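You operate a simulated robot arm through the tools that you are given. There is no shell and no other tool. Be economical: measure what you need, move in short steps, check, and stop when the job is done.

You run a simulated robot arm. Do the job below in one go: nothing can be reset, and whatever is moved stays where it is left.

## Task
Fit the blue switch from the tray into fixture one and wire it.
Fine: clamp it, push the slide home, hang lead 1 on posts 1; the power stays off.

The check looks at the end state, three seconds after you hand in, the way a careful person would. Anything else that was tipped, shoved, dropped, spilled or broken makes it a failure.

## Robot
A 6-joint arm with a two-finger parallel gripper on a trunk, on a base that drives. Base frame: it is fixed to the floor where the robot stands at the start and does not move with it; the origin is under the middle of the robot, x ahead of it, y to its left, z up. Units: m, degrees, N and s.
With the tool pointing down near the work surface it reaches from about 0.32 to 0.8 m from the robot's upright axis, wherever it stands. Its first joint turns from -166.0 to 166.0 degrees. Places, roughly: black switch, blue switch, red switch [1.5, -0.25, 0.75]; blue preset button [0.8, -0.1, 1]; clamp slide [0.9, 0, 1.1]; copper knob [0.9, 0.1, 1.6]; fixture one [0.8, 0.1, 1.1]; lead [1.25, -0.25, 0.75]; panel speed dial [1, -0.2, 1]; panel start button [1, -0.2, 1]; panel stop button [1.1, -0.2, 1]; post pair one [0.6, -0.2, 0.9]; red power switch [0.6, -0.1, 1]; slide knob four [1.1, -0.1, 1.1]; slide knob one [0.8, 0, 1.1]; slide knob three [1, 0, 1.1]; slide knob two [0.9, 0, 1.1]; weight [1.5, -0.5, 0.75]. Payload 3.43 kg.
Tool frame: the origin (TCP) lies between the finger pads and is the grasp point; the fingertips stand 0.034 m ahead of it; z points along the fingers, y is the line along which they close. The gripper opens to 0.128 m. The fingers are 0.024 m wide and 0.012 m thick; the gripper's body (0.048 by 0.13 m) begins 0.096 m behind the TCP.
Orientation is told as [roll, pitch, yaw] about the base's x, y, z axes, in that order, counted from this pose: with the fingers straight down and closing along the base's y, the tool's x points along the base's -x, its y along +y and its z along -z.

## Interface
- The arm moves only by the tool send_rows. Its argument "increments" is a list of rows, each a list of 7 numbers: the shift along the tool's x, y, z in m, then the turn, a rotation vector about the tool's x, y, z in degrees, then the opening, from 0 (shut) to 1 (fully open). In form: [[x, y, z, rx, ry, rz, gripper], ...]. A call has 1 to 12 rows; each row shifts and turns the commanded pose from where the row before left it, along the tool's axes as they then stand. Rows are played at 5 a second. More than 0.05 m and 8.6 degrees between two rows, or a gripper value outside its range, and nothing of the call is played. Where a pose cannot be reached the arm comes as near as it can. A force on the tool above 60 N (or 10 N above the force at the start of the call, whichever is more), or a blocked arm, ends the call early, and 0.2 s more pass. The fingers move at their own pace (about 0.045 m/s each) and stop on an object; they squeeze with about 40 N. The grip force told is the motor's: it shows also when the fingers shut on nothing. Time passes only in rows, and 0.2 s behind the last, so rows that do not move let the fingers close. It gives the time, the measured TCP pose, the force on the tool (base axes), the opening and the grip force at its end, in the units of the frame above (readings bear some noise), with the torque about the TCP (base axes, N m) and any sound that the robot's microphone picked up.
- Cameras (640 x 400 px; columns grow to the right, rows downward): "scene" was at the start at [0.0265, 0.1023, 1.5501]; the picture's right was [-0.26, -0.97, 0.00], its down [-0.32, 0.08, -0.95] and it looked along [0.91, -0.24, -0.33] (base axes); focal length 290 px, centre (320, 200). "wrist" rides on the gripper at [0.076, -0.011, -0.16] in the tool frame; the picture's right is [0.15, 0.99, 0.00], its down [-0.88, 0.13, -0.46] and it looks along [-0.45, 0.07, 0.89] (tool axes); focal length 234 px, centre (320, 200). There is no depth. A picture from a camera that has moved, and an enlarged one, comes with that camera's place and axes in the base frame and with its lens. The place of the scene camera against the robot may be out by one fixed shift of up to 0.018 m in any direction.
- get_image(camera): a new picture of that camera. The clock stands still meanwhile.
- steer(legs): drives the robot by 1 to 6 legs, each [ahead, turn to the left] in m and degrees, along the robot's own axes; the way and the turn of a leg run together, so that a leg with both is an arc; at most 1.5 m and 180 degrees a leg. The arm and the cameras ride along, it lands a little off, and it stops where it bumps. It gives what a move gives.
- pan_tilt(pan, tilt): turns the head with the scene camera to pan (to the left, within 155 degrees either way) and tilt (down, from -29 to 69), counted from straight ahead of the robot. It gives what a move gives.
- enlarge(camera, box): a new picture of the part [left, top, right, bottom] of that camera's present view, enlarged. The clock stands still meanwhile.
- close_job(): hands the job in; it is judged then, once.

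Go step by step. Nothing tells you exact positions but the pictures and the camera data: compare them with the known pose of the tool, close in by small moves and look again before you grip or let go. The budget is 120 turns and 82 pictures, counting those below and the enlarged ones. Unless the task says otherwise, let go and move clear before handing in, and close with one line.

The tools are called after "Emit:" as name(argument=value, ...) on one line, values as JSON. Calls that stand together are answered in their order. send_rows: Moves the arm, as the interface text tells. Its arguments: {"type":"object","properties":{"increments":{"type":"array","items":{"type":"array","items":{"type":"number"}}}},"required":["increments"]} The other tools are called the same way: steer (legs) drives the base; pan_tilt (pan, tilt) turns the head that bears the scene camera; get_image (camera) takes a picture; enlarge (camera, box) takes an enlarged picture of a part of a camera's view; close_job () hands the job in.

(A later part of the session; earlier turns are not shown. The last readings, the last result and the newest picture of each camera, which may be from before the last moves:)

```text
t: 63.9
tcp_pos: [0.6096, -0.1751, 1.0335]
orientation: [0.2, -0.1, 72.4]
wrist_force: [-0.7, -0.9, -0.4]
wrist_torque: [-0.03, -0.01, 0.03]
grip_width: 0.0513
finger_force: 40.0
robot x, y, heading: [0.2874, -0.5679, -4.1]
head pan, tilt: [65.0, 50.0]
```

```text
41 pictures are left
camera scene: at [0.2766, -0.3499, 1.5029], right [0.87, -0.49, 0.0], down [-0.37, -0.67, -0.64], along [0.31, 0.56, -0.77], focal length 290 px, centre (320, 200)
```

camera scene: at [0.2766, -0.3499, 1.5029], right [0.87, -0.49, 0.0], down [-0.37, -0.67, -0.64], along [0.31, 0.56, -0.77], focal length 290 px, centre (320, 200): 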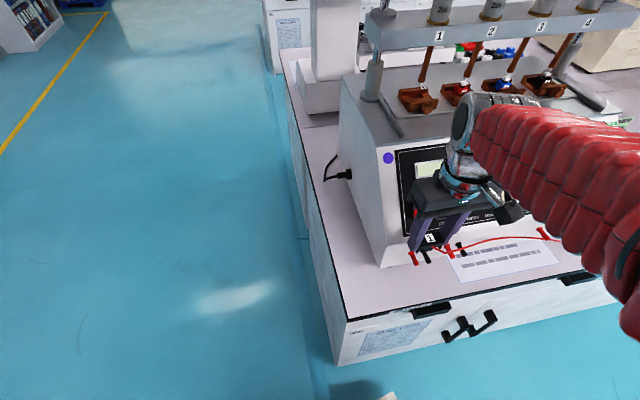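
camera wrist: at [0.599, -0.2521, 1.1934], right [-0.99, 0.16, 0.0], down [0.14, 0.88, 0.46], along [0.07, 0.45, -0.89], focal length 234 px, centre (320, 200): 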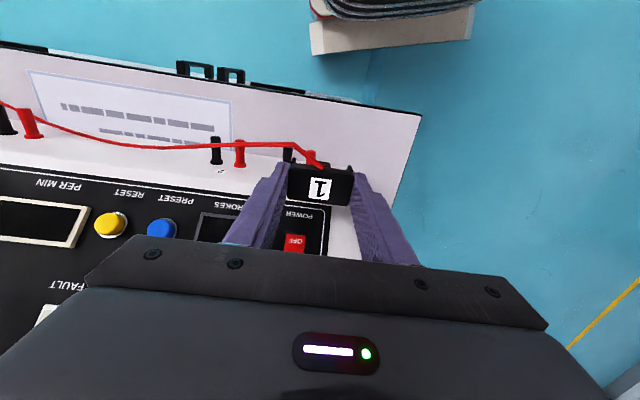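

Zooming in on block and posts from both cameras.

Emit:
enlarge(camera="scene", box=[385, 210, 485, 280])

Emit:
enlarge(camera="wrist", box=[200, 110, 400, 240])

```text
5.71 times, centred on (435, 245) of scene
camera zoom: at [0.2766, -0.3499, 1.5029], right [0.87, -0.49, 0.0], down [-0.37, -0.67, -0.64], along [0.31, 0.56, -0.77], focal length 1655 px, centre (-337, -57)
```

zoom: 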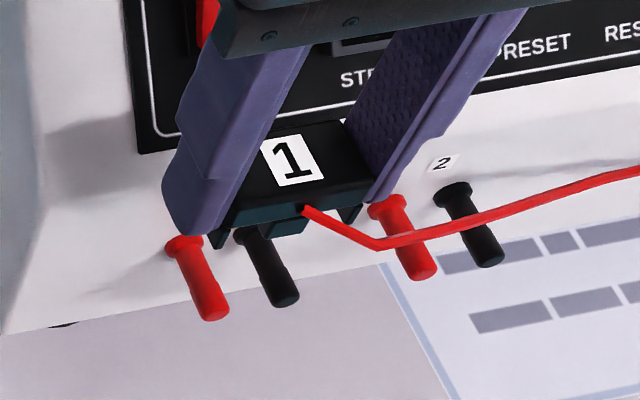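

```text
3.08 times, centred on (300, 175) of wrist
camera zoom: at [0.5986, -0.2519, 1.1933], right [-0.99, 0.16, 0.0], down [0.14, 0.88, 0.46], along [0.07, 0.45, -0.89], focal length 720 px, centre (382, 277)
```

zoom: 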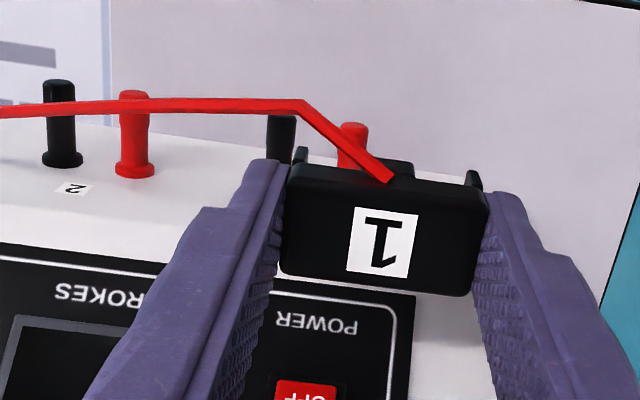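

Posts 1 lie about 25 mm to the +u side of the tool with tips almost under it; their centre height is about 0.89. I shift over them and lower to just above, then check.

Emit:
send_rows(increments=[[-0.011, -0.013, 0.02, 0, 0, 0, 0], [-0.011, -0.0125, 0.03, 0, 0, 0, 0], [0, 0, 0.03, 0, 0, 0, 0]])

Emit:
enlarge(camera="scene", box=[385, 210, 485, 280])

Emit:
enlarge(camera="wrist", box=[240, 110, 400, 230])

```text
t: 64.7
tcp_pos: [0.6397, -0.1614, 0.954]
orientation: [0.2, 0.1, 72.5]
wrist_force: [0.2, 0.1, -0.1]
wrist_torque: [0.02, -0.02, 0.01]
grip_width: 0.0512
finger_force: 40.3
robot x, y, heading: [0.2854, -0.568, -4.2]
head pan, tilt: [65.0, 50.0]
```

```text
5.71 times, centred on (435, 245) of scene
camera zoom: at [0.2765, -0.3499, 1.5029], right [0.87, -0.49, 0.0], down [-0.37, -0.67, -0.64], along [0.31, 0.56, -0.77], focal length 1655 px, centre (-337, -57)
```

zoom: 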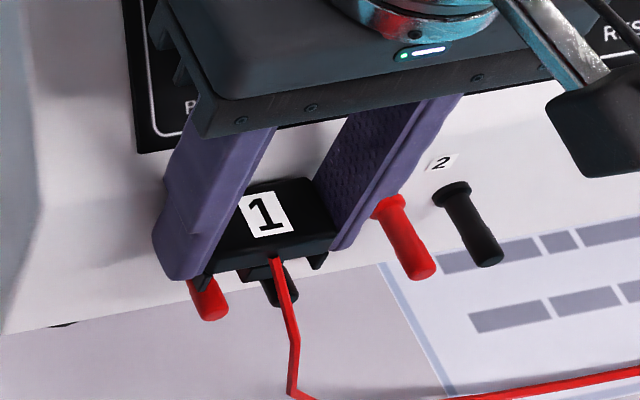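

```text
3.33 times, centred on (320, 170) of wrist
camera zoom: at [0.6291, -0.2385, 1.1128], right [-0.99, 0.16, 0.0], down [0.14, 0.88, 0.46], along [0.07, 0.45, -0.89], focal length 781 px, centre (320, 300)
```

zoom: 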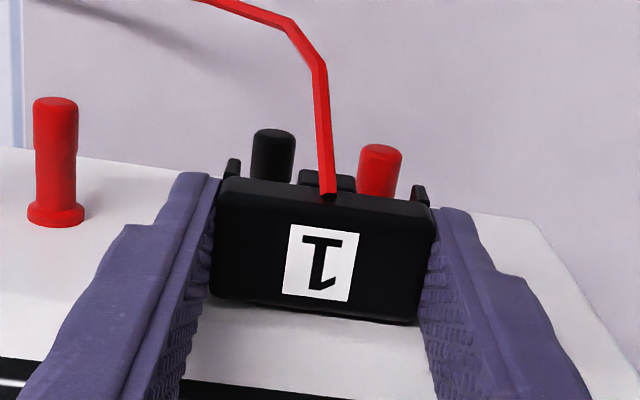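

Both posts sit exactly in the block's two gaps. I lower gently until it rests.

Emit:
send_rows(increments=[[0, 0, 0.008, 0, 0, 0, 0], [0, 0, 0.006, 0, 0, 0, 0], [0, 0, 0.005, 0, 0, 0, 0], [0, 0, 0.004, 0, 0, 0, 0]])

Emit:
enlarge(camera="wrist", box=[240, 110, 400, 230])

```text
t: 65.7
tcp_pos: [0.6399, -0.1594, 0.9308]
orientation: [0.0, -0.1, 72.4]
wrist_force: [-3.8, -5.4, 20.4]
wrist_torque: [-0.29, -0.09, -0.06]
grip_width: 0.051
finger_force: 40.4
robot x, y, heading: [0.2876, -0.5676, -4.2]
head pan, tilt: [65.0, 50.0]
```

```text
3.33 times, centred on (320, 170) of wrist
camera zoom: at [0.6288, -0.2384, 1.0906], right [-0.99, 0.16, 0.0], down [0.14, 0.88, 0.46], along [0.07, 0.45, -0.89], focal length 781 px, centre (320, 300)
```

zoom: 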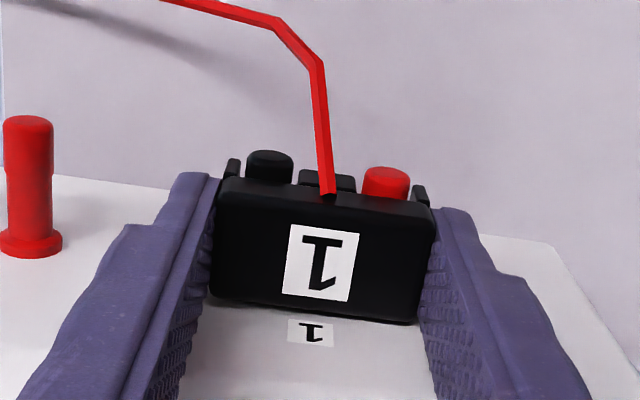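

Contact at 20 N. I check from the side whether the posts are in the slots.

Emit:
enlarge(camera="scene", box=[395, 225, 465, 275])

```text
8.00 times, centred on (430, 250) of scene
camera zoom: at [0.2762, -0.3502, 1.503], right [0.87, -0.49, 0.0], down [-0.37, -0.67, -0.64], along [0.31, 0.56, -0.77], focal length 2317 px, centre (-560, -200)
```

zoom: 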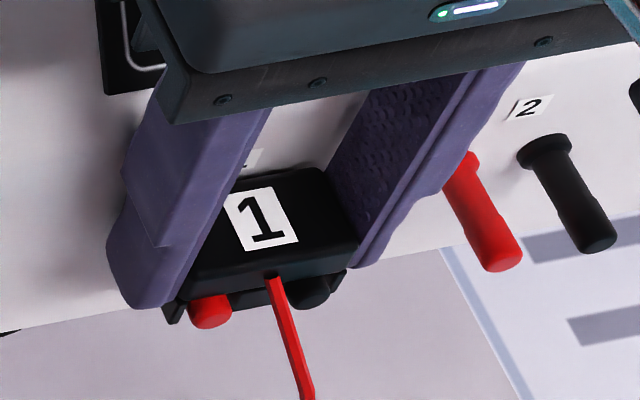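

The posts are in the slots under the block. I release and rise straight up.

Emit:
send_rows(increments=[[0, 0, -0.001, 0, 0, 0, 0.2], [0, 0, 0, 0, 0, 0, 0.55], [0, 0, 0, 0, 0, 0, 0.55], [0, 0, 0, 0, 0, 0, 0.55], [0, 0, -0.02, 0, 0, 0, 0.55], [0, 0, -0.04, 0, 0, 0, 0.55], [0.01, 0, -0.045, 0, 0, 0, 0.55], [0.02, 0, -0.04, 0, 0, 0, 0.55]])

Emit:
enlarge(camera="scene", box=[395, 215, 475, 275])

```text
t: 67.5
tcp_pos: [0.6316, -0.1917, 1.0754]
orientation: [0.3, 0.0, 72.4]
wrist_force: [-0.4, 0.3, -0.3]
wrist_torque: [0.03, 0.05, -0.04]
grip_width: 0.0702
finger_force: 0.1
robot x, y, heading: [0.2878, -0.5667, -4.4]
head pan, tilt: [65.0, 50.0]
```

```text
6.67 times, centred on (435, 245) of scene
camera zoom: at [0.2768, -0.35, 1.5029], right [0.87, -0.49, 0.0], down [-0.37, -0.67, -0.64], along [0.31, 0.56, -0.77], focal length 1931 px, centre (-447, -100)
```

zoom: 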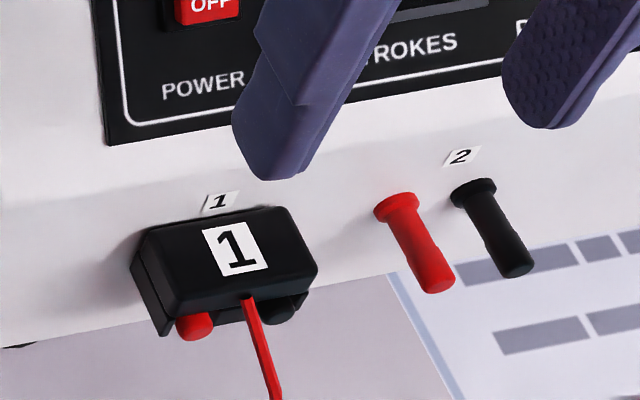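

Lead 1 hangs properly on posts 1. Next: the slide. I raise the arm and drive a bit forward/closer so the handle and fixture one are in reach.

Emit:
send_rows(increments=[[0.02, 0, -0.045, 0, 0, 0, 0.3], [0.01, 0, -0.045, 0, 0, 0, 0], [0, 0, -0.045, 0, 0, 0, 0], [0, 0, -0.045, 0, 0, 0, 0]])

Emit:
steer(legs=[[0, -7], [0.24, 0], [0, 7]])

Emit:
pan_tilt(pan=78, tilt=42)

Emit:
get_image(camera="scene")

```text
t: 68.5
tcp_pos: [0.6247, -0.2187, 1.2548]
orientation: [0.3, 0.0, 72.4]
wrist_force: [-0.3, 0.3, -0.6]
wrist_torque: [-0.03, -0.01, -0.01]
grip_width: 0.0
finger_force: 13.5
robot x, y, heading: [0.2838, -0.5634, -4.1]
head pan, tilt: [65.0, 50.0]
```

```text
t: 72.1
tcp_pos: [0.8622, -0.2666, 1.2548]
orientation: [0.2, 0.0, 72.4]
wrist_force: [0.3, -0.1, 0.1]
wrist_torque: [0.0, 0.02, 0.02]
grip_width: 0.0002
finger_force: 33.4
robot x, y, heading: [0.5258, -0.6169, -4.3]
head pan, tilt: [65.0, 50.0]
```

```text
t: 72.8
tcp_pos: [0.8627, -0.266, 1.254]
orientation: [0.1, 0.0, 72.4]
wrist_force: [-0.8, 0.2, 0.6]
wrist_torque: [0.05, 0.0, 0.03]
grip_width: 0.0
finger_force: 32.8
robot x, y, heading: [0.5271, -0.6201, -4.4]
head pan, tilt: [78.0, 42.0]
```

```text
33 pictures are left
camera scene: at [0.5002, -0.3896, 1.5142], right [0.96, -0.28, 0.0], down [-0.19, -0.64, -0.74], along [0.21, 0.71, -0.67], focal length 290 px, centre (320, 200)
```

scene: 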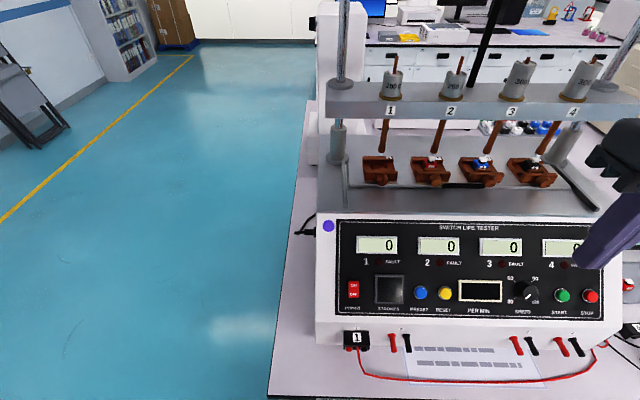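

Slide handle is in the gap between fixtures 2 and 3. I tilt the tool 30° (fingers shut, used as a hook) and bring it in above the handle for a close look.

Emit:
send_rows(increments=[[0, 0, 0, 0, -7.5, 0, 0], [0, 0, 0, 0, -7.5, 0, 0], [0, 0, 0, 0, -7.5, 0, 0], [0, 0, 0, 0, -7.5, 0, 0], [-0.0362, 0.006, 0.0278, 0, 0, 0, 0], [-0.0362, 0.006, 0.0278, 0, 0, 0, 0], [-0.0362, 0.006, 0.0278, 0, 0, 0, 0], [-0.0362, 0.006, 0.0278, 0, 0, 0, 0], [-0.0362, 0.006, 0.0278, 0, 0, 0, 0]])

Emit:
get_image(camera="wrist")

Emit:
enlarge(camera="scene", box=[400, 120, 520, 210])

```text
t: 74.8
tcp_pos: [0.9024, -0.0414, 1.2259]
orientation: [0.3, -30.0, 72.2]
wrist_force: [0.4, 0.1, 0.8]
wrist_torque: [-0.03, -0.04, -0.04]
grip_width: 0.0001
finger_force: 33.3
robot x, y, heading: [0.5233, -0.618, -4.4]
head pan, tilt: [78.0, 42.0]
```

```text
32 pictures are left
camera wrist: at [0.8702, -0.1848, 1.3258], right [-0.98, 0.18, -0.07], down [0.04, 0.55, 0.84], along [0.19, 0.82, -0.54], focal length 234 px, centre (320, 200)
```

wrist: 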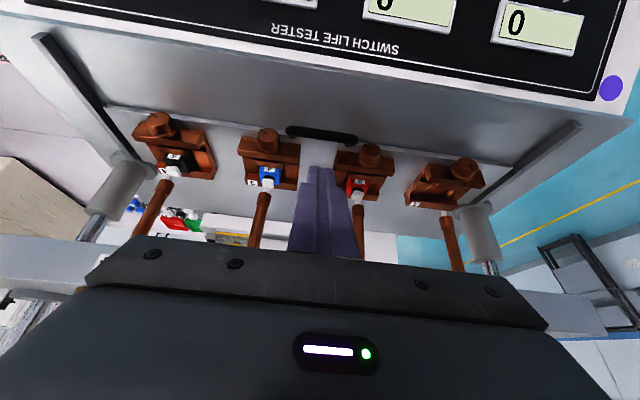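

```text
4.44 times, centred on (460, 165) of scene
camera zoom: at [0.5, -0.3896, 1.5142], right [0.96, -0.28, 0.0], down [-0.19, -0.64, -0.74], along [0.21, 0.71, -0.67], focal length 1287 px, centre (-302, 356)
```

zoom: 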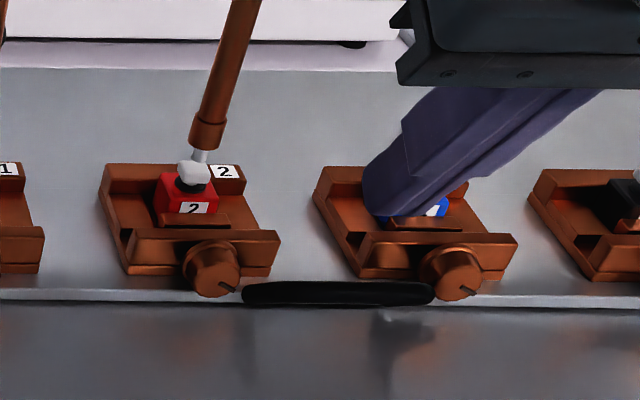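

From the wrist view the handle sits at u≈0.872, v≈0.265 on the plate's front edge. I drop the closed fingertips behind it, between fixtures 2 and 3.

Emit:
send_rows(increments=[[-0.0333, 0, 0.0193, 0, 0, 0, 0], [0.018, 0, 0.0312, 0, 0, 0, 0], [0.012, 0, 0.0208, 0, 0, 0, 0], [0.004, 0, 0.0069, 0, 0, 0, 0]])

Emit:
enlarge(camera="scene", box=[400, 120, 520, 210])

```text
t: 75.8
tcp_pos: [0.9131, -0.0058, 1.1608]
orientation: [0.2, -30.5, 72.3]
wrist_force: [-1.8, -3.2, 22.6]
wrist_torque: [0.04, 0.01, -0.06]
grip_width: 0.0003
finger_force: 33.8
robot x, y, heading: [0.5232, -0.6174, -4.3]
head pan, tilt: [78.0, 42.0]
```

```text
4.44 times, centred on (460, 165) of scene
camera zoom: at [0.4996, -0.3901, 1.5143], right [0.96, -0.28, 0.0], down [-0.19, -0.64, -0.74], along [0.21, 0.71, -0.67], focal length 1287 px, centre (-302, 356)
```

zoom: 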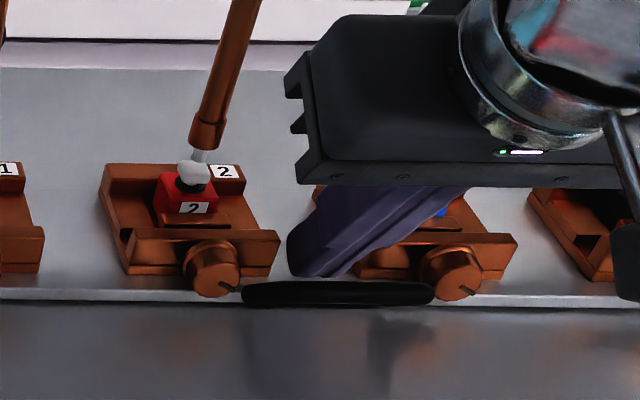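

The tip touches the plate right behind the handle. I ease up 2 mm and pull gently toward me.

Emit:
send_rows(increments=[[-0.001, 0, -0.0017, 0, 0, 0, 0], [0.0087, 0, -0.005, 0, 0, 0, 0], [0.0087, 0, -0.005, 0, 0, 0, 0], [0.0087, 0, -0.005, 0, 0, 0, 0]])

Emit:
enlarge(camera="scene", box=[360, 110, 520, 220])

```text
t: 76.8
tcp_pos: [0.9049, -0.0341, 1.1628]
orientation: [0.3, -30.2, 72.5]
wrist_force: [-3.0, 0.7, 33.6]
wrist_torque: [0.19, 0.02, 0.23]
grip_width: 0.0
finger_force: 32.8
robot x, y, heading: [0.5224, -0.6176, -4.3]
head pan, tilt: [78.0, 42.0]
```

```text
3.64 times, centred on (440, 165) of scene
camera zoom: at [0.4994, -0.3901, 1.5143], right [0.96, -0.28, 0.0], down [-0.19, -0.64, -0.74], along [0.21, 0.71, -0.67], focal length 1053 px, centre (-116, 327)
```

zoom: 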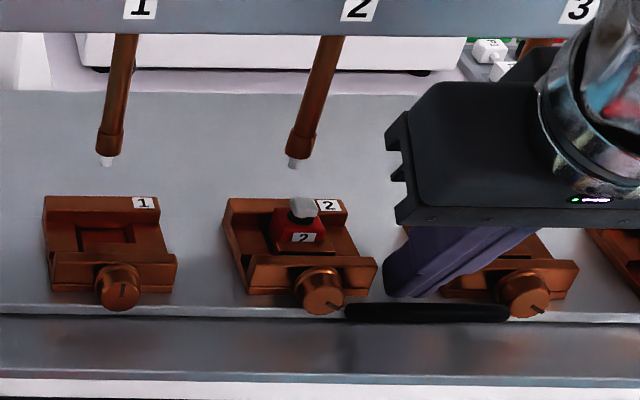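

The slide moves out with the fixtures. I ease off the downward press and keep pulling to its stop.

Emit:
send_rows(increments=[[-0.002, 0, -0.0035, 0, 0, 0, 0], [0.0087, 0, -0.005, 0, 0, 0, 0], [0.0087, 0, -0.005, 0, 0, 0, 0], [0.0087, 0, -0.005, 0, 0, 0, 0], [0.0087, 0, -0.005, 0, 0, 0, 0]])

Emit:
enlarge(camera="scene", box=[360, 110, 520, 220])

```text
t: 78.0
tcp_pos: [0.8925, -0.0731, 1.1616]
orientation: [0.2, -29.7, 72.4]
wrist_force: [-1.4, 0.3, 3.9]
wrist_torque: [-0.01, 0.04, 0.03]
grip_width: 0.0001
finger_force: 33.2
robot x, y, heading: [0.5276, -0.6155, -4.1]
head pan, tilt: [78.0, 42.0]
```

```text
3.64 times, centred on (440, 165) of scene
camera zoom: at [0.5, -0.3896, 1.5142], right [0.96, -0.28, 0.0], down [-0.19, -0.64, -0.74], along [0.21, 0.71, -0.67], focal length 1053 px, centre (-116, 327)
```

zoom: 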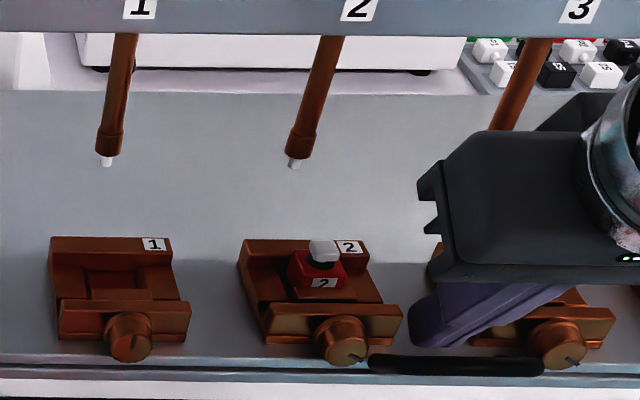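

Moved about 6 cm so far with low force; a little more until it stops.

Emit:
send_rows(increments=[[0.0087, 0, -0.005, 0, 0, 0, 0], [0.0087, 0, -0.005, 0, 0, 0, 0], [0.0087, 0, -0.005, 0, 0, 0, 0]])

```text
t: 78.8
tcp_pos: [0.8847, -0.0977, 1.1661]
orientation: [0.1, -30.4, 72.3]
wrist_force: [10.7, 31.1, 4.4]
wrist_torque: [0.39, -0.2, 0.0]
grip_width: 0.0
finger_force: 32.4
robot x, y, heading: [0.5242, -0.618, -4.3]
head pan, tilt: [78.0, 42.0]
```

The slide is at its outer stop (about 9 cm of travel). I unhook, retract and drive to the switch tray.

Emit:
send_rows(increments=[[-0.006, 0, 0.0035, 0, 0, 0, 0], [-0.02, 0, -0.0346, 0, 0, 0, 0], [-0.02, 0, -0.0346, 0, 0, 0, 0], [0.0433, 0, -0.025, 0, 7.5, 0, 0], [0.0433, 0, -0.015, 0, 7.5, 0, 0], [0.0433, 0, -0.01, 0, 7.5, 0, 0.3], [0, 0, 0, 0, 7.5, 0, 0.5]])

Emit:
steer(legs=[[0, -13.6], [0.56, 0]])

```text
t: 80.4
tcp_pos: [0.844, -0.2286, 1.24]
orientation: [0.2, 0.1, 72.4]
wrist_force: [-0.1, 0.8, 1.2]
wrist_torque: [-0.04, -0.02, 0.01]
grip_width: 0.0493
finger_force: 0.1
robot x, y, heading: [0.5228, -0.6187, -4.2]
head pan, tilt: [78.0, 42.0]
```

```text
t: 85.5
tcp_pos: [1.4579, -0.4823, 1.2392]
orientation: [0.1, 0.0, 59.0]
wrist_force: [-0.7, 0.5, -0.3]
wrist_torque: [0.0, 0.01, 0.0]
grip_width: 0.064
finger_force: 0.0
robot x, y, heading: [1.0568, -0.7902, -17.4]
head pan, tilt: [78.0, 42.0]
```

Now hovering over the blue switch.

Emit:
send_rows(increments=[[0, 0, 0, 0, 0, -6.7, 0.5], [0, 0, 0, 0, 0, -6.7, 0.5], [-0.032, 0.0083, 0.03, 0, 0, 0, 0.5], [-0.032, 0.0083, 0.03, 0, 0, 0, 0.5], [-0.032, 0.0083, 0.03, 0, 0, 0, 0.5], [-0.032, 0.0083, 0.03, 0, 0, 0, 0.5], [-0.032, 0.0083, 0.03, 0, 0, 0, 0.5], [-0.032, 0.0083, 0.03, 0, 0, 0, 0.5], [-0.032, 0.0083, 0.03, 0, 0, 0, 0.5], [-0.032, 0.0083, 0.03, 0, 0, 0, 0.5]])

Emit:
get_image(camera="wrist")

```text
t: 87.8
tcp_pos: [1.47, -0.2169, 1.0021]
orientation: [0.3, -0.1, 72.3]
wrist_force: [-0.1, 0.1, 0.4]
wrist_torque: [-0.01, -0.01, -0.03]
grip_width: 0.0642
finger_force: 0.0
robot x, y, heading: [1.0547, -0.7888, -17.7]
head pan, tilt: [78.0, 42.0]
```

```text
27 pictures are left
camera wrist: at [1.4596, -0.2932, 1.1607], right [-0.99, 0.16, 0.0], down [0.14, 0.88, 0.46], along [0.07, 0.45, -0.89], focal length 234 px, centre (320, 200)
```

wrist: 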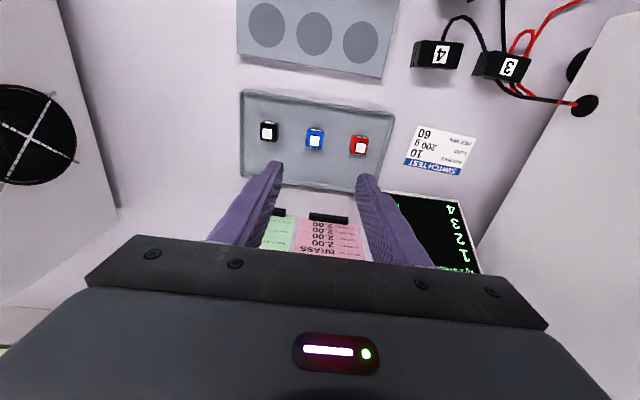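

The blue switch is nearly centred. I shift the few mm, descend most of the way and zoom in.

Emit:
send_rows(increments=[[-0.003, -0.0066, 0.04, 0, 0, 0, 0.45], [0, 0, 0.045, 0, 0, 0, 0.45], [0, 0, 0.025, 0, 0, 0, 0.45], [0, 0, 0, 0, 0, 0, 0.45]])

Emit:
enlarge(camera="wrist", box=[250, 110, 400, 210])

```text
t: 88.8
tcp_pos: [1.4776, -0.2153, 0.8908]
orientation: [0.2, -0.1, 72.4]
wrist_force: [-0.7, -0.2, -0.3]
wrist_torque: [-0.02, 0.01, 0.01]
grip_width: 0.0577
finger_force: 0.0
robot x, y, heading: [1.0563, -0.7905, -17.2]
head pan, tilt: [78.0, 42.0]
```

```text
4.00 times, centred on (325, 160) of wrist
camera zoom: at [1.4664, -0.2929, 1.0502], right [-0.99, 0.16, 0.0], down [0.14, 0.88, 0.46], along [0.07, 0.45, -0.89], focal length 937 px, centre (300, 360)
```

zoom: 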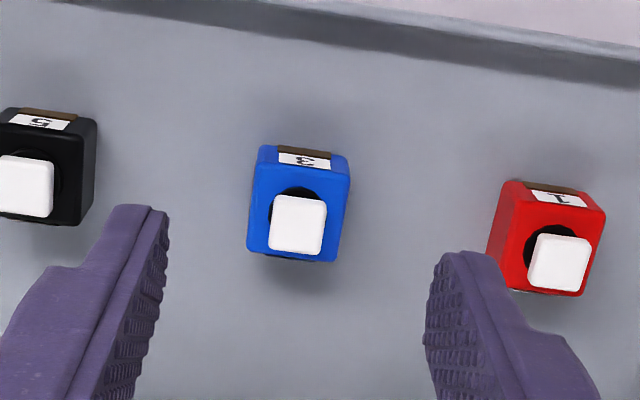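

Slight correction (+4.5 mm toward me, ~3° yaw), then I go down and close on the upper part of the body.

Emit:
send_rows(increments=[[0.0045, 0, 0.01, 0, 0, -3, 0.4], [0, 0, 0.02, 0, 0, 0, 0.4], [0, 0, 0.011, 0, 0, 0, 0.4]])

Emit:
enlarge(camera="wrist", box=[250, 110, 400, 210])

```text
t: 89.5
tcp_pos: [1.476, -0.219, 0.8491]
orientation: [0.1, -0.1, 75.5]
wrist_force: [0.0, -0.5, 0.7]
wrist_torque: [-0.02, -0.01, -0.01]
grip_width: 0.0513
finger_force: 0.0
robot x, y, heading: [1.0552, -0.7894, -17.5]
head pan, tilt: [78.0, 42.0]
```

```text
4.00 times, centred on (325, 160) of wrist
camera zoom: at [1.4688, -0.2977, 1.0088], right [-0.99, 0.11, 0.0], down [0.1, 0.88, 0.46], along [0.05, 0.46, -0.89], focal length 937 px, centre (300, 360)
```

zoom: 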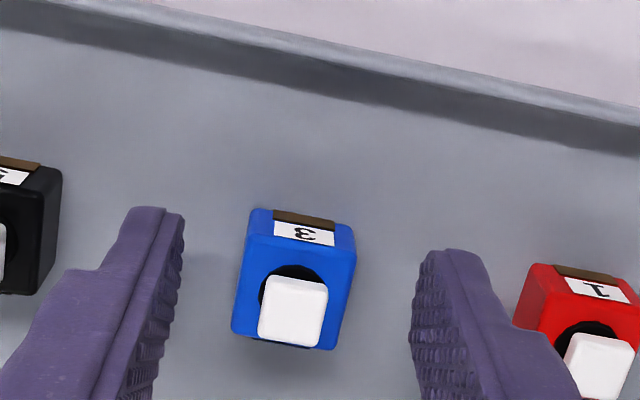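

Centred; I undo the yaw (it over-rotated by ~4°) and close.

Emit:
send_rows(increments=[[0, 0, 0, 0, 0, 3.5, 0.4], [0, 0, 0, 0, 0, 0, 0], [0, 0, 0, 0, 0, 0, 0], [0, 0, 0, 0, 0, 0, 0], [0, 0, 0, 0, 0, 0, 0]])

Emit:
send_rows(increments=[[0, 0, -0.02, 0, 0, 0, 0], [0, 0, -0.04, 0, 0, 0, 0], [0, 0, -0.045, 0, 0, 0, 0], [0, 0, -0.045, 0, 0, 0, 0]])

Emit:
enlarge(camera="wrist", box=[240, 100, 400, 220])

```text
t: 90.8
tcp_pos: [1.4762, -0.2202, 0.848]
orientation: [0.1, 0.0, 71.9]
wrist_force: [0.5, -0.2, 0.3]
wrist_torque: [0.0, 0.0, 0.03]
grip_width: 0.0222
finger_force: 39.9
robot x, y, heading: [1.0528, -0.7915, -17.5]
head pan, tilt: [78.0, 42.0]
```

```text
t: 91.8
tcp_pos: [1.4768, -0.2208, 0.9987]
orientation: [0.2, -0.1, 71.9]
wrist_force: [0.2, -0.3, 0.4]
wrist_torque: [0.01, -0.03, 0.01]
grip_width: 0.0222
finger_force: 39.8
robot x, y, heading: [1.0554, -0.7904, -17.8]
head pan, tilt: [78.0, 42.0]
```

```text
3.33 times, centred on (320, 160) of wrist
camera zoom: at [1.4651, -0.2977, 1.1589], right [-0.99, 0.17, 0.0], down [0.15, 0.88, 0.46], along [0.07, 0.45, -0.89], focal length 781 px, centre (320, 333)
```

zoom: 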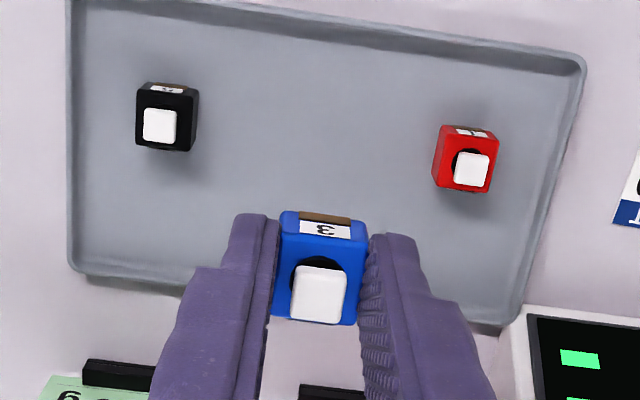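

The blue switch is held. I lift, retract over the aisle edge and drive back to fixture one.

Emit:
send_rows(increments=[[0, 0, -0.045, 0, 0, 0, 0], [0, 0, -0.045, 0, 0, 0, 0], [0.03, 0, -0.035, 0, 0, 0, 0], [0.033, -0.008, -0.03, 0, 0, 0, 0], [0.033, -0.008, -0.03, 0, 0, 0, 0], [0.033, -0.008, -0.03, 0, 0, 0, 0], [0.033, -0.008, -0.025, 0, 0, 0, 0], [0.045, -0.01, 0, 0, 0, 0, 0], [0.045, -0.01, 0, 0, 0, 0, 0]])

Emit:
steer(legs=[[-0.57, 0], [0, 13.8]])

```text
t: 93.8
tcp_pos: [1.4479, -0.4788, 1.2388]
orientation: [0.1, 0.1, 72.0]
wrist_force: [0.7, 0.3, 0.1]
wrist_torque: [0.01, 0.0, 0.02]
grip_width: 0.0222
finger_force: 40.0
robot x, y, heading: [1.0545, -0.7909, -17.7]
head pan, tilt: [78.0, 42.0]
```

```text
t: 99.0
tcp_pos: [0.8153, -0.2193, 1.2383]
orientation: [0.2, 0.1, 86.0]
wrist_force: [-0.2, 0.2, 0.7]
wrist_torque: [-0.04, -0.03, 0.03]
grip_width: 0.0224
finger_force: 40.2
robot x, y, heading: [0.5104, -0.6252, -3.6]
head pan, tilt: [78.0, 42.0]
```

Back at the machine. I square the tool, move toward fixture one at safe height and check clearance of wrist against the weights.

Emit:
send_rows(increments=[[0, 0.03, 0, 0, 0, 6.8, 0], [0, 0.03, 0, 0, 0, 6.9, 0], [-0.02, 0.04, 0, 0, 0, 0, 0], [-0.04, 0.025, 0, 0, 0, 0, 0], [-0.04, 0, 0, 0, 0, 0, 0]])

Emit:
get_image(camera="scene")

Emit:
get_image(camera="wrist")

```text
t: 100.2
tcp_pos: [0.7258, -0.0961, 1.2412]
orientation: [0.1, -0.1, 72.2]
wrist_force: [-0.1, 0.0, -0.2]
wrist_torque: [0.01, -0.05, -0.01]
grip_width: 0.0221
finger_force: 40.0
robot x, y, heading: [0.5101, -0.6227, -3.7]
head pan, tilt: [78.0, 42.0]
```

```text
23 pictures are left
camera scene: at [0.4841, -0.3943, 1.5142], right [0.96, -0.27, 0.0], down [-0.18, -0.64, -0.74], along [0.2, 0.72, -0.67], focal length 290 px, centre (320, 200)
```

scene: 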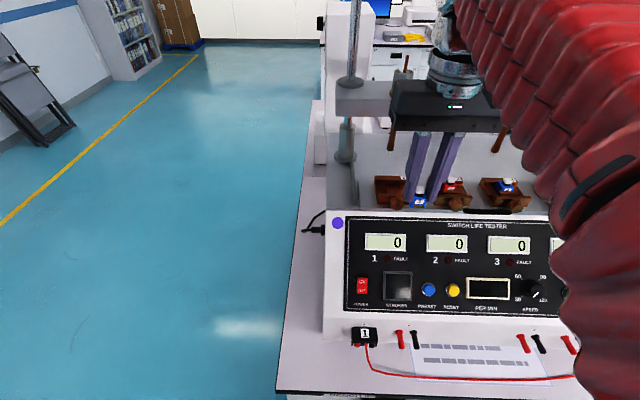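

```text
22 pictures are left
camera wrist: at [0.7135, -0.1729, 1.4007], right [-0.99, 0.16, 0.0], down [0.15, 0.88, 0.46], along [0.07, 0.45, -0.89], focal length 234 px, centre (320, 200)
```

wrist: 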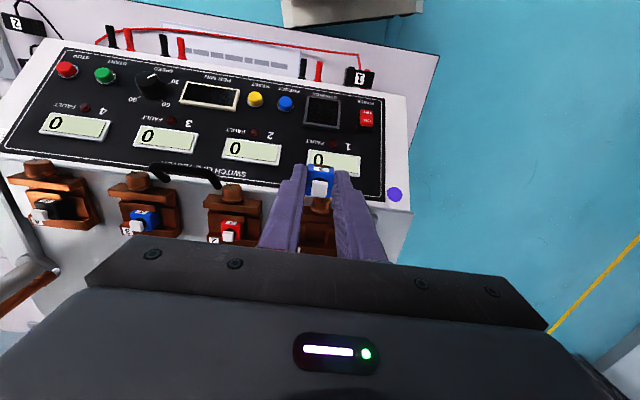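

Clearance looks fine with a slight 5° back-tilt. I move over the pocket of fixture one (u≈0.709, v≈0.246), staying above it, then check.

Emit:
send_rows(increments=[[0, 0, 0, 0, -5, 0, 0], [-0.0374, 0.0038, 0.012, 0, 0, 0, 0], [-0.0374, 0.0038, 0.012, 0, 0, 0, 0], [-0.0375, 0.0039, 0.012, 0, 0, 0, 0]])

Emit:
enlarge(camera="scene", box=[350, 120, 470, 220])

Emit:
enlarge(camera="wrist", box=[220, 80, 420, 220])

```text
t: 101.2
tcp_pos: [0.7501, 0.0156, 1.2148]
orientation: [0.2, -5.1, 72.2]
wrist_force: [-0.1, -0.4, 0.7]
wrist_torque: [0.02, -0.06, 0.02]
grip_width: 0.0221
finger_force: 40.6
robot x, y, heading: [0.5103, -0.6193, -3.9]
head pan, tilt: [78.0, 42.0]
```

```text
4.00 times, centred on (410, 170) of scene
camera zoom: at [0.4841, -0.3944, 1.5142], right [0.96, -0.27, 0.0], down [-0.18, -0.64, -0.74], along [0.2, 0.72, -0.67], focal length 1159 px, centre (-40, 320)
```

zoom: 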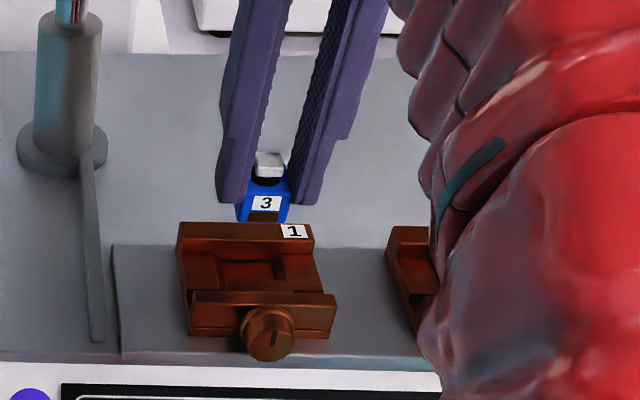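

```text
2.86 times, centred on (320, 150) of wrist
camera zoom: at [0.7335, -0.0733, 1.3668], right [-0.99, 0.16, -0.01], down [0.13, 0.84, 0.53], along [0.09, 0.52, -0.85], focal length 669 px, centre (320, 343)
```

zoom: 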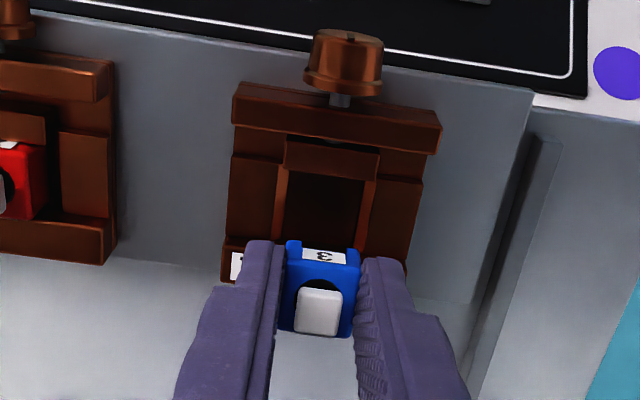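

The wrist view shows fixture one's pocket clearly: the jaw's rear face at v≈0.226, rear wall ≈0.255, centre u≈0.707. I shift 8 mm toward me and lower a bit, then look again.

Emit:
send_rows(increments=[[0.008, 0.001, 0, 0, 0, 0, 0], [0.001, 0, 0.012, 0, 0, 0, 0], [0, 0, 0, 0, 0, 0, 0]])

Emit:
enlarge(camera="wrist", box=[250, 100, 390, 200])

Emit:
enlarge(camera="scene", box=[375, 150, 455, 215])

```text
t: 102.0
tcp_pos: [0.7447, 0.0109, 1.2003]
orientation: [0.2, -5.0, 72.2]
wrist_force: [-0.7, -0.1, -0.3]
wrist_torque: [-0.04, -0.04, -0.01]
grip_width: 0.0222
finger_force: 39.6
robot x, y, heading: [0.5122, -0.6225, -3.8]
head pan, tilt: [78.0, 42.0]
```

```text
4.00 times, centred on (320, 150) of wrist
camera zoom: at [0.7299, -0.0798, 1.3529], right [-0.99, 0.16, -0.01], down [0.13, 0.84, 0.53], along [0.09, 0.52, -0.85], focal length 937 px, centre (320, 400)
```

zoom: 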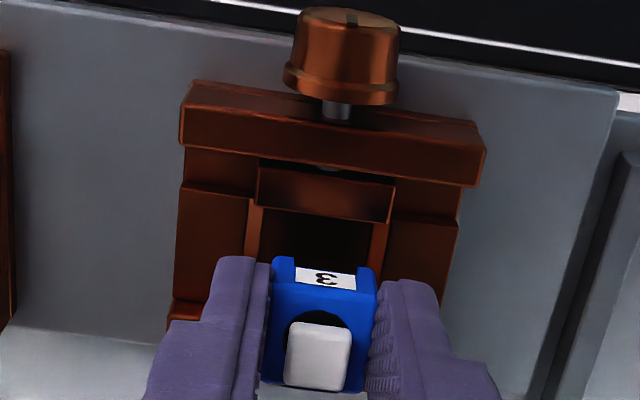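

```text
6.15 times, centred on (415, 182) of scene
camera zoom: at [0.4843, -0.3942, 1.5142], right [0.96, -0.27, 0.0], down [-0.18, -0.64, -0.74], along [0.2, 0.72, -0.67], focal length 1782 px, centre (-265, 308)
```

zoom: 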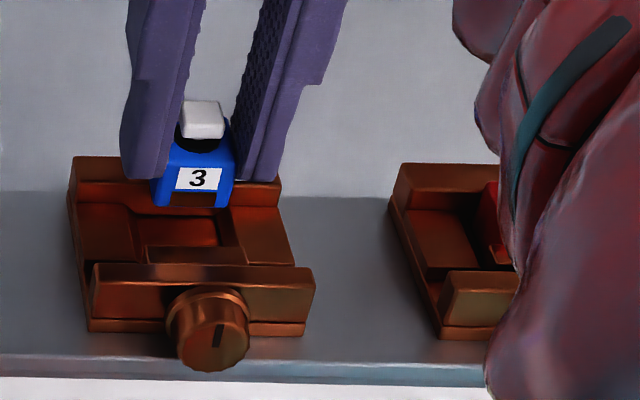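

The switch is about 6 mm too far back relative to the jaw. Straightening the tool brings its bottom forward by 4 mm, plus 1 mm shift; then I lower in small steps.

Emit:
send_rows(increments=[[0, 0, 0, 0, 5, 0, 0], [0.001, 0, 0.004, 0, 0, 0, 0], [0, 0, 0.005, 0, 0, 0, 0], [0, 0, 0.005, 0, 0, 0, 0]])

Emit:
enlarge(camera="scene", box=[375, 150, 455, 215])

```text
t: 103.0
tcp_pos: [0.746, 0.0096, 1.1882]
orientation: [0.2, 0.0, 72.2]
wrist_force: [0.3, -0.1, -0.5]
wrist_torque: [0.01, 0.01, -0.01]
grip_width: 0.0223
finger_force: 40.3
robot x, y, heading: [0.5123, -0.6271, -3.8]
head pan, tilt: [78.0, 42.0]
```

```text
6.15 times, centred on (415, 182) of scene
camera zoom: at [0.4842, -0.3942, 1.5142], right [0.96, -0.27, 0.0], down [-0.18, -0.64, -0.74], along [0.2, 0.72, -0.67], focal length 1782 px, centre (-265, 308)
```

zoom: 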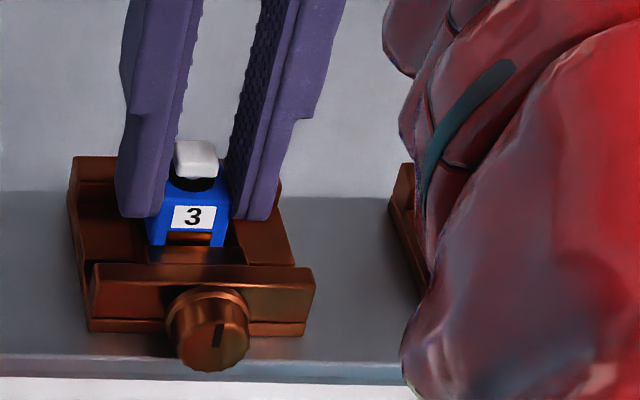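

Laterally centred; I nudge 1.5 mm toward me and lower in small guarded steps.

Emit:
send_rows(increments=[[0.0015, 0, 0.003, 0, 0, 0, 0], [0, 0, 0.004, 0, 0, 0, 0], [0, 0, 0.003, 0, 0, 0, 0]])

```text
t: 103.8
tcp_pos: [0.7438, 0.0073, 1.1797]
orientation: [0.2, -0.4, 72.2]
wrist_force: [1.0, 2.7, 21.1]
wrist_torque: [-0.1, -0.07, -0.01]
grip_width: 0.0223
finger_force: 40.4
robot x, y, heading: [0.5083, -0.623, -3.6]
head pan, tilt: [78.0, 42.0]
```

Contact at z=1.180. I check what is touching.

Emit:
enlarge(camera="scene", box=[375, 150, 455, 215])

Emit:
enlarge(camera="wrist", box=[250, 100, 390, 200])

```text
6.15 times, centred on (415, 182) of scene
camera zoom: at [0.4841, -0.3945, 1.5142], right [0.96, -0.27, 0.0], down [-0.18, -0.64, -0.74], along [0.2, 0.72, -0.67], focal length 1782 px, centre (-265, 308)
```

zoom: 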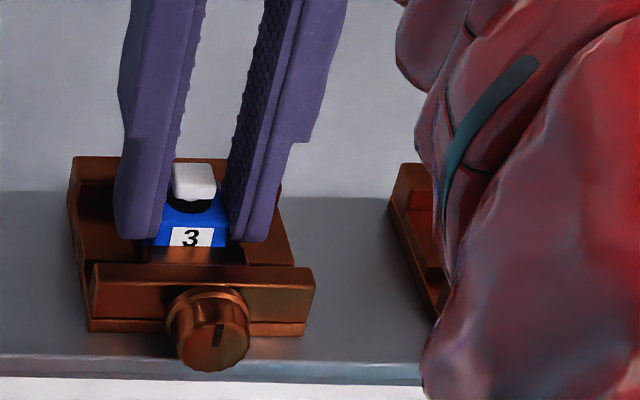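

```text
4.00 times, centred on (320, 150) of wrist
camera zoom: at [0.7332, -0.0706, 1.3391], right [-0.99, 0.16, 0.0], down [0.15, 0.88, 0.46], along [0.07, 0.46, -0.89], focal length 937 px, centre (320, 400)
```

zoom: 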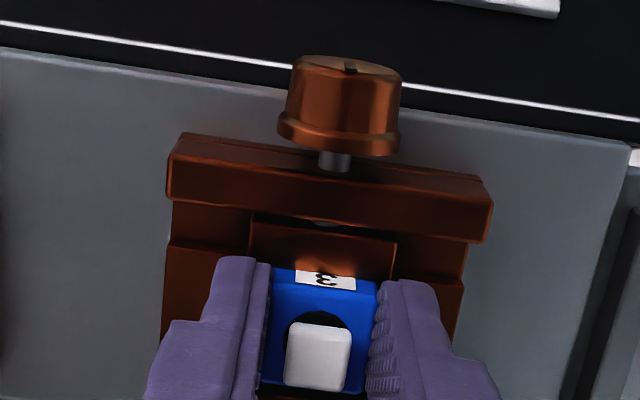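

The switch sits in the pocket between jaw and rear wall with its label just above the jaw, as on the others. I release and rise.

Emit:
send_rows(increments=[[0, 0, -0.001, 0, 0, 0, 0.25], [0, 0, 0, 0, 0, 0, 0.4], [0, 0, 0, 0, 0, 0, 0.4], [0, 0, -0.01, 0, 0, 0, 0.4], [0, 0, -0.02, 0, 0, 0, 0.4], [0.015, 0, -0.03, 0, 0, 0, 0.4], [0.04, 0, -0.01, 0, 0, 0, 0.4]])

Emit:
enlarge(camera="scene", box=[375, 150, 475, 215])

```text
t: 105.4
tcp_pos: [0.7295, -0.0442, 1.2467]
orientation: [0.2, 0.0, 72.3]
wrist_force: [0.0, 0.4, -0.4]
wrist_torque: [-0.01, 0.05, 0.0]
grip_width: 0.0512
finger_force: 0.0
robot x, y, heading: [0.5123, -0.6229, -3.9]
head pan, tilt: [78.0, 42.0]
```

```text
6.15 times, centred on (425, 182) of scene
camera zoom: at [0.4844, -0.3942, 1.5142], right [0.96, -0.27, 0.0], down [-0.18, -0.64, -0.74], along [0.2, 0.71, -0.67], focal length 1782 px, centre (-326, 308)
```

zoom: 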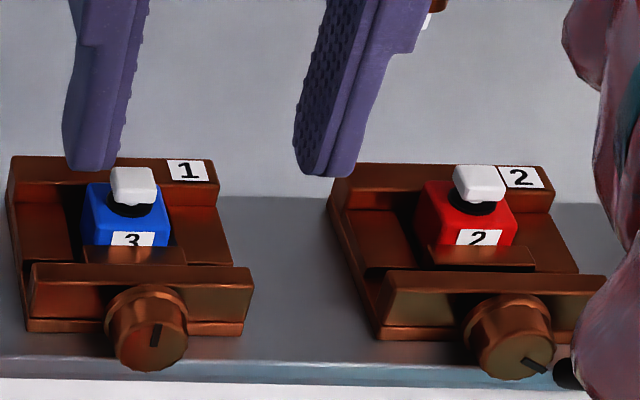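

Switch seated exactly like its neighbour. For turning the clamp knob the tool must point horizontally, which needs more distance, so I retract the arm and re-park the base further from the bench, facing it.

Emit:
send_rows(increments=[[0.045, 0, -0.01, 0, 0, 0, 0.3], [0.045, 0, -0.01, 0, 0, 0, 0.3], [0.045, 0, 0, 0, 0, 0, 0.3], [0.045, 0, 0, 0, 0, 0, 0.3]])

Emit:
steer(legs=[[-0.4, 30], [0, -44], [0.3, 0], [0, 55]])

```text
t: 106.4
tcp_pos: [0.683, -0.2121, 1.2467]
orientation: [0.4, 2.7, 71.3]
wrist_force: [0.0, -0.8, -0.3]
wrist_torque: [0.04, -0.01, 0.01]
grip_width: 0.0382
finger_force: 0.1
robot x, y, heading: [0.5118, -0.6242, -3.8]
head pan, tilt: [78.0, 42.0]
```

```text
t: 118.0
tcp_pos: [0.273, -0.3761, 1.2679]
orientation: [0.1, 0.0, 113.3]
wrist_force: [0.0, 0.6, -0.2]
wrist_torque: [0.01, -0.04, 0.0]
grip_width: 0.0386
finger_force: 0.2
robot x, y, heading: [0.4185, -0.7933, 37.4]
head pan, tilt: [78.0, 42.0]
```

Now I bring the arm round, then point the tool horizontally at the machine.

Emit:
send_rows(increments=[[0, 0, 0, 0, 0, 8.2, 0.3], [0, 0, 0, 0, 0, 8.2, 0.3], [0, 0, 0, 0, 0, 8.2, 0.3], [0, 0, 0, 0, 0, 8.2, 0.3], [0, 0, 0, 0, 0, 8.2, 0.3], [-0.0324, -0.0332, 0, 0, 0, 0, 0.3], [-0.0324, -0.0332, 0, 0, 0, 0, 0.3], [-0.0324, -0.0332, 0, 0, 0, 0, 0.3], [-0.0324, -0.0332, 0, 0, 0, 0, 0.3], [-0.0324, -0.0332, 0, 0, 0, 0, 0.3], [-0.0324, -0.0332, 0, 0, 0, 0, 0.3], [-0.0324, -0.0332, 0, 0, 0, 0, 0.3]])

Emit:
send_rows(increments=[[-0.0324, -0.0332, 0, 0, -7.5, 0, 0.3], [0, 0, 0, 0, -7.5, 0, 0.3], [0, 0, 0, 0, -7.5, 0, 0.3], [0, 0, 0, 0, -7.5, 0, 0.3], [0, 0, 0, 0, -7.5, 0, 0.3], [0, 0, 0, 0, -7.5, 0, 0.3], [0, 0, 0, 0, -7.5, 0, 0.3], [0, 0, 0, 0, -7.5, 0, 0.3], [0, 0, 0, 0, -7.5, 0, 0.3], [0, 0, 0, 0, -7.5, 0, 0.3], [0, 0, 0, 0, -7.5, 0, 0.3], [0, 0, 0, 0, -7.5, 0, 0.3]])

```text
t: 120.6
tcp_pos: [0.5632, -0.2295, 1.268]
orientation: [0.2, 0.1, 72.3]
wrist_force: [0.0, -0.5, 1.1]
wrist_torque: [0.04, -0.01, 0.01]
grip_width: 0.0383
finger_force: 0.0
robot x, y, heading: [0.4238, -0.7949, 37.4]
head pan, tilt: [78.0, 42.0]
```

```text
t: 123.2
tcp_pos: [0.6053, -0.2096, 1.2674]
orientation: [67.4, -90.0, 4.8]
wrist_force: [0.1, -0.6, 0.0]
wrist_torque: [0.0, 0.06, 0.02]
grip_width: 0.0384
finger_force: 0.2
out of reach, approached as far as the arm can: row 10
robot x, y, heading: [0.4212, -0.7915, 37.3]
head pan, tilt: [78.0, 42.0]
```

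The tool is horizontal. I bring it in front of knob 1 (gripper still 3 cm short) and look.

Emit:
send_rows(increments=[[0.0316, -0.0167, 0.0336, 0, 0, 0, 0.3], [0.0316, -0.0167, 0.0336, 0, 0, 0, 0.3], [0.0316, -0.0167, 0.0336, 0, 0, 0, 0.3], [0.0316, -0.0167, 0.0336, 0, 0, 0, 0.3]])

Emit:
pan_tilt(pan=22, tilt=28)

Emit:
get_image(camera="scene")

```text
t: 124.2
tcp_pos: [0.7081, -0.1023, 1.1387]
orientation: [54.9, -89.8, 17.2]
wrist_force: [-0.8, 0.2, -0.3]
wrist_torque: [0.02, 0.04, 0.02]
grip_width: 0.0386
finger_force: 0.1
robot x, y, heading: [0.4219, -0.7972, 36.9]
head pan, tilt: [78.0, 42.0]
```

```text
t: 125.4
tcp_pos: [0.7075, -0.1035, 1.1397]
orientation: [46.9, -89.8, 25.4]
wrist_force: [-0.2, -0.4, -0.1]
wrist_torque: [0.03, 0.01, 0.03]
grip_width: 0.0386
finger_force: 0.0
robot x, y, heading: [0.4229, -0.797, 37.3]
head pan, tilt: [22.0, 28.0]
```

```text
13 pictures are left
camera scene: at [0.3245, -0.6401, 1.5356], right [0.86, -0.51, 0.0], down [-0.24, -0.4, -0.88], along [0.45, 0.76, -0.47], focal length 290 px, centre (320, 200)
```

scene: 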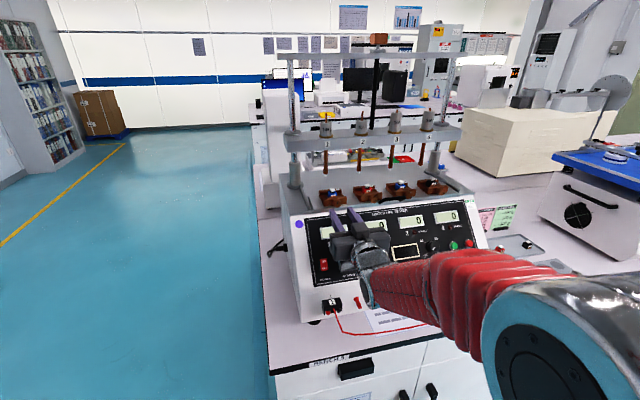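

Emit:
enlarge(camera="scene", box=[305, 175, 375, 225])

Emit:
enlarge(camera="wrist", box=[220, 80, 420, 240])

```text
8.00 times, centred on (340, 200) of scene
camera zoom: at [0.3245, -0.6401, 1.5356], right [0.86, -0.51, 0.0], down [-0.24, -0.4, -0.88], along [0.45, 0.76, -0.47], focal length 2317 px, centre (160, 200)
```

zoom: 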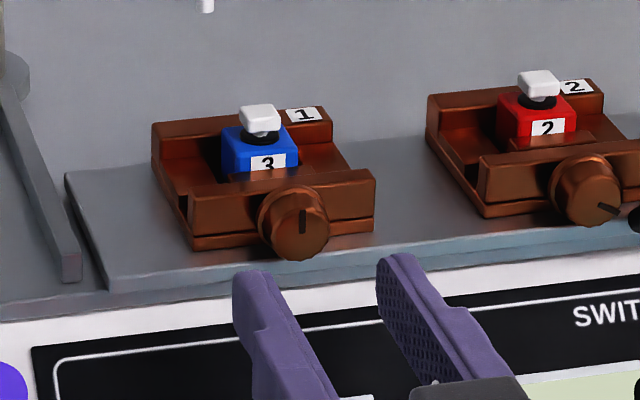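

```text
2.50 times, centred on (320, 160) of wrist
camera zoom: at [0.6705, -0.2595, 1.0643], right [-0.94, 0.3, -0.14], down [-0.26, -0.39, 0.88], along [0.21, 0.87, 0.45], focal length 585 px, centre (320, 300)
```

zoom: 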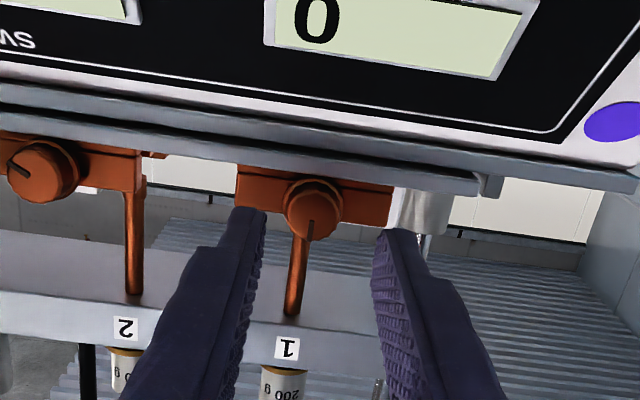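

The wrist view from below shows knob 1 almost exactly on the tool axis (mark at 12 o'clock; its neighbours stand at about 4–5 o'clock). I advance so only the front ~6 mm of the knob is between the tips, and close.

Emit:
send_rows(increments=[[0.0015, -0.0018, 0.012, 0, 0, 0, 0.3], [0, 0, 0.012, 0, 0, 0, 0.3], [0, 0, 0.011, 0, 0, 0, 0.3], [0, 0, 0, 0, 0, 0, 0], [0, 0, 0, 0, 0, 0, 0], [0, 0, 0, 0, 0, 0, 0]])

Emit:
enlarge(camera="wrist", box=[240, 80, 400, 200])

```text
t: 126.8
tcp_pos: [0.7208, -0.0698, 1.1392]
orientation: [52.8, -89.7, 19.3]
wrist_force: [7.0, -2.1, 0.8]
wrist_torque: [-0.41, 0.13, -0.13]
grip_width: 0.0226
finger_force: 44.6
robot x, y, heading: [0.4196, -0.7942, 36.9]
head pan, tilt: [22.0, 28.0]
```

```text
3.33 times, centred on (320, 140) of wrist
camera zoom: at [0.6838, -0.2265, 1.0632], right [-0.94, 0.3, -0.14], down [-0.26, -0.39, 0.88], along [0.21, 0.87, 0.45], focal length 781 px, centre (320, 400)
```

zoom: 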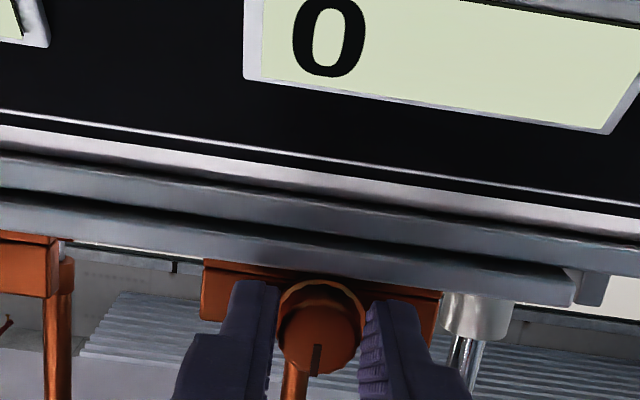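

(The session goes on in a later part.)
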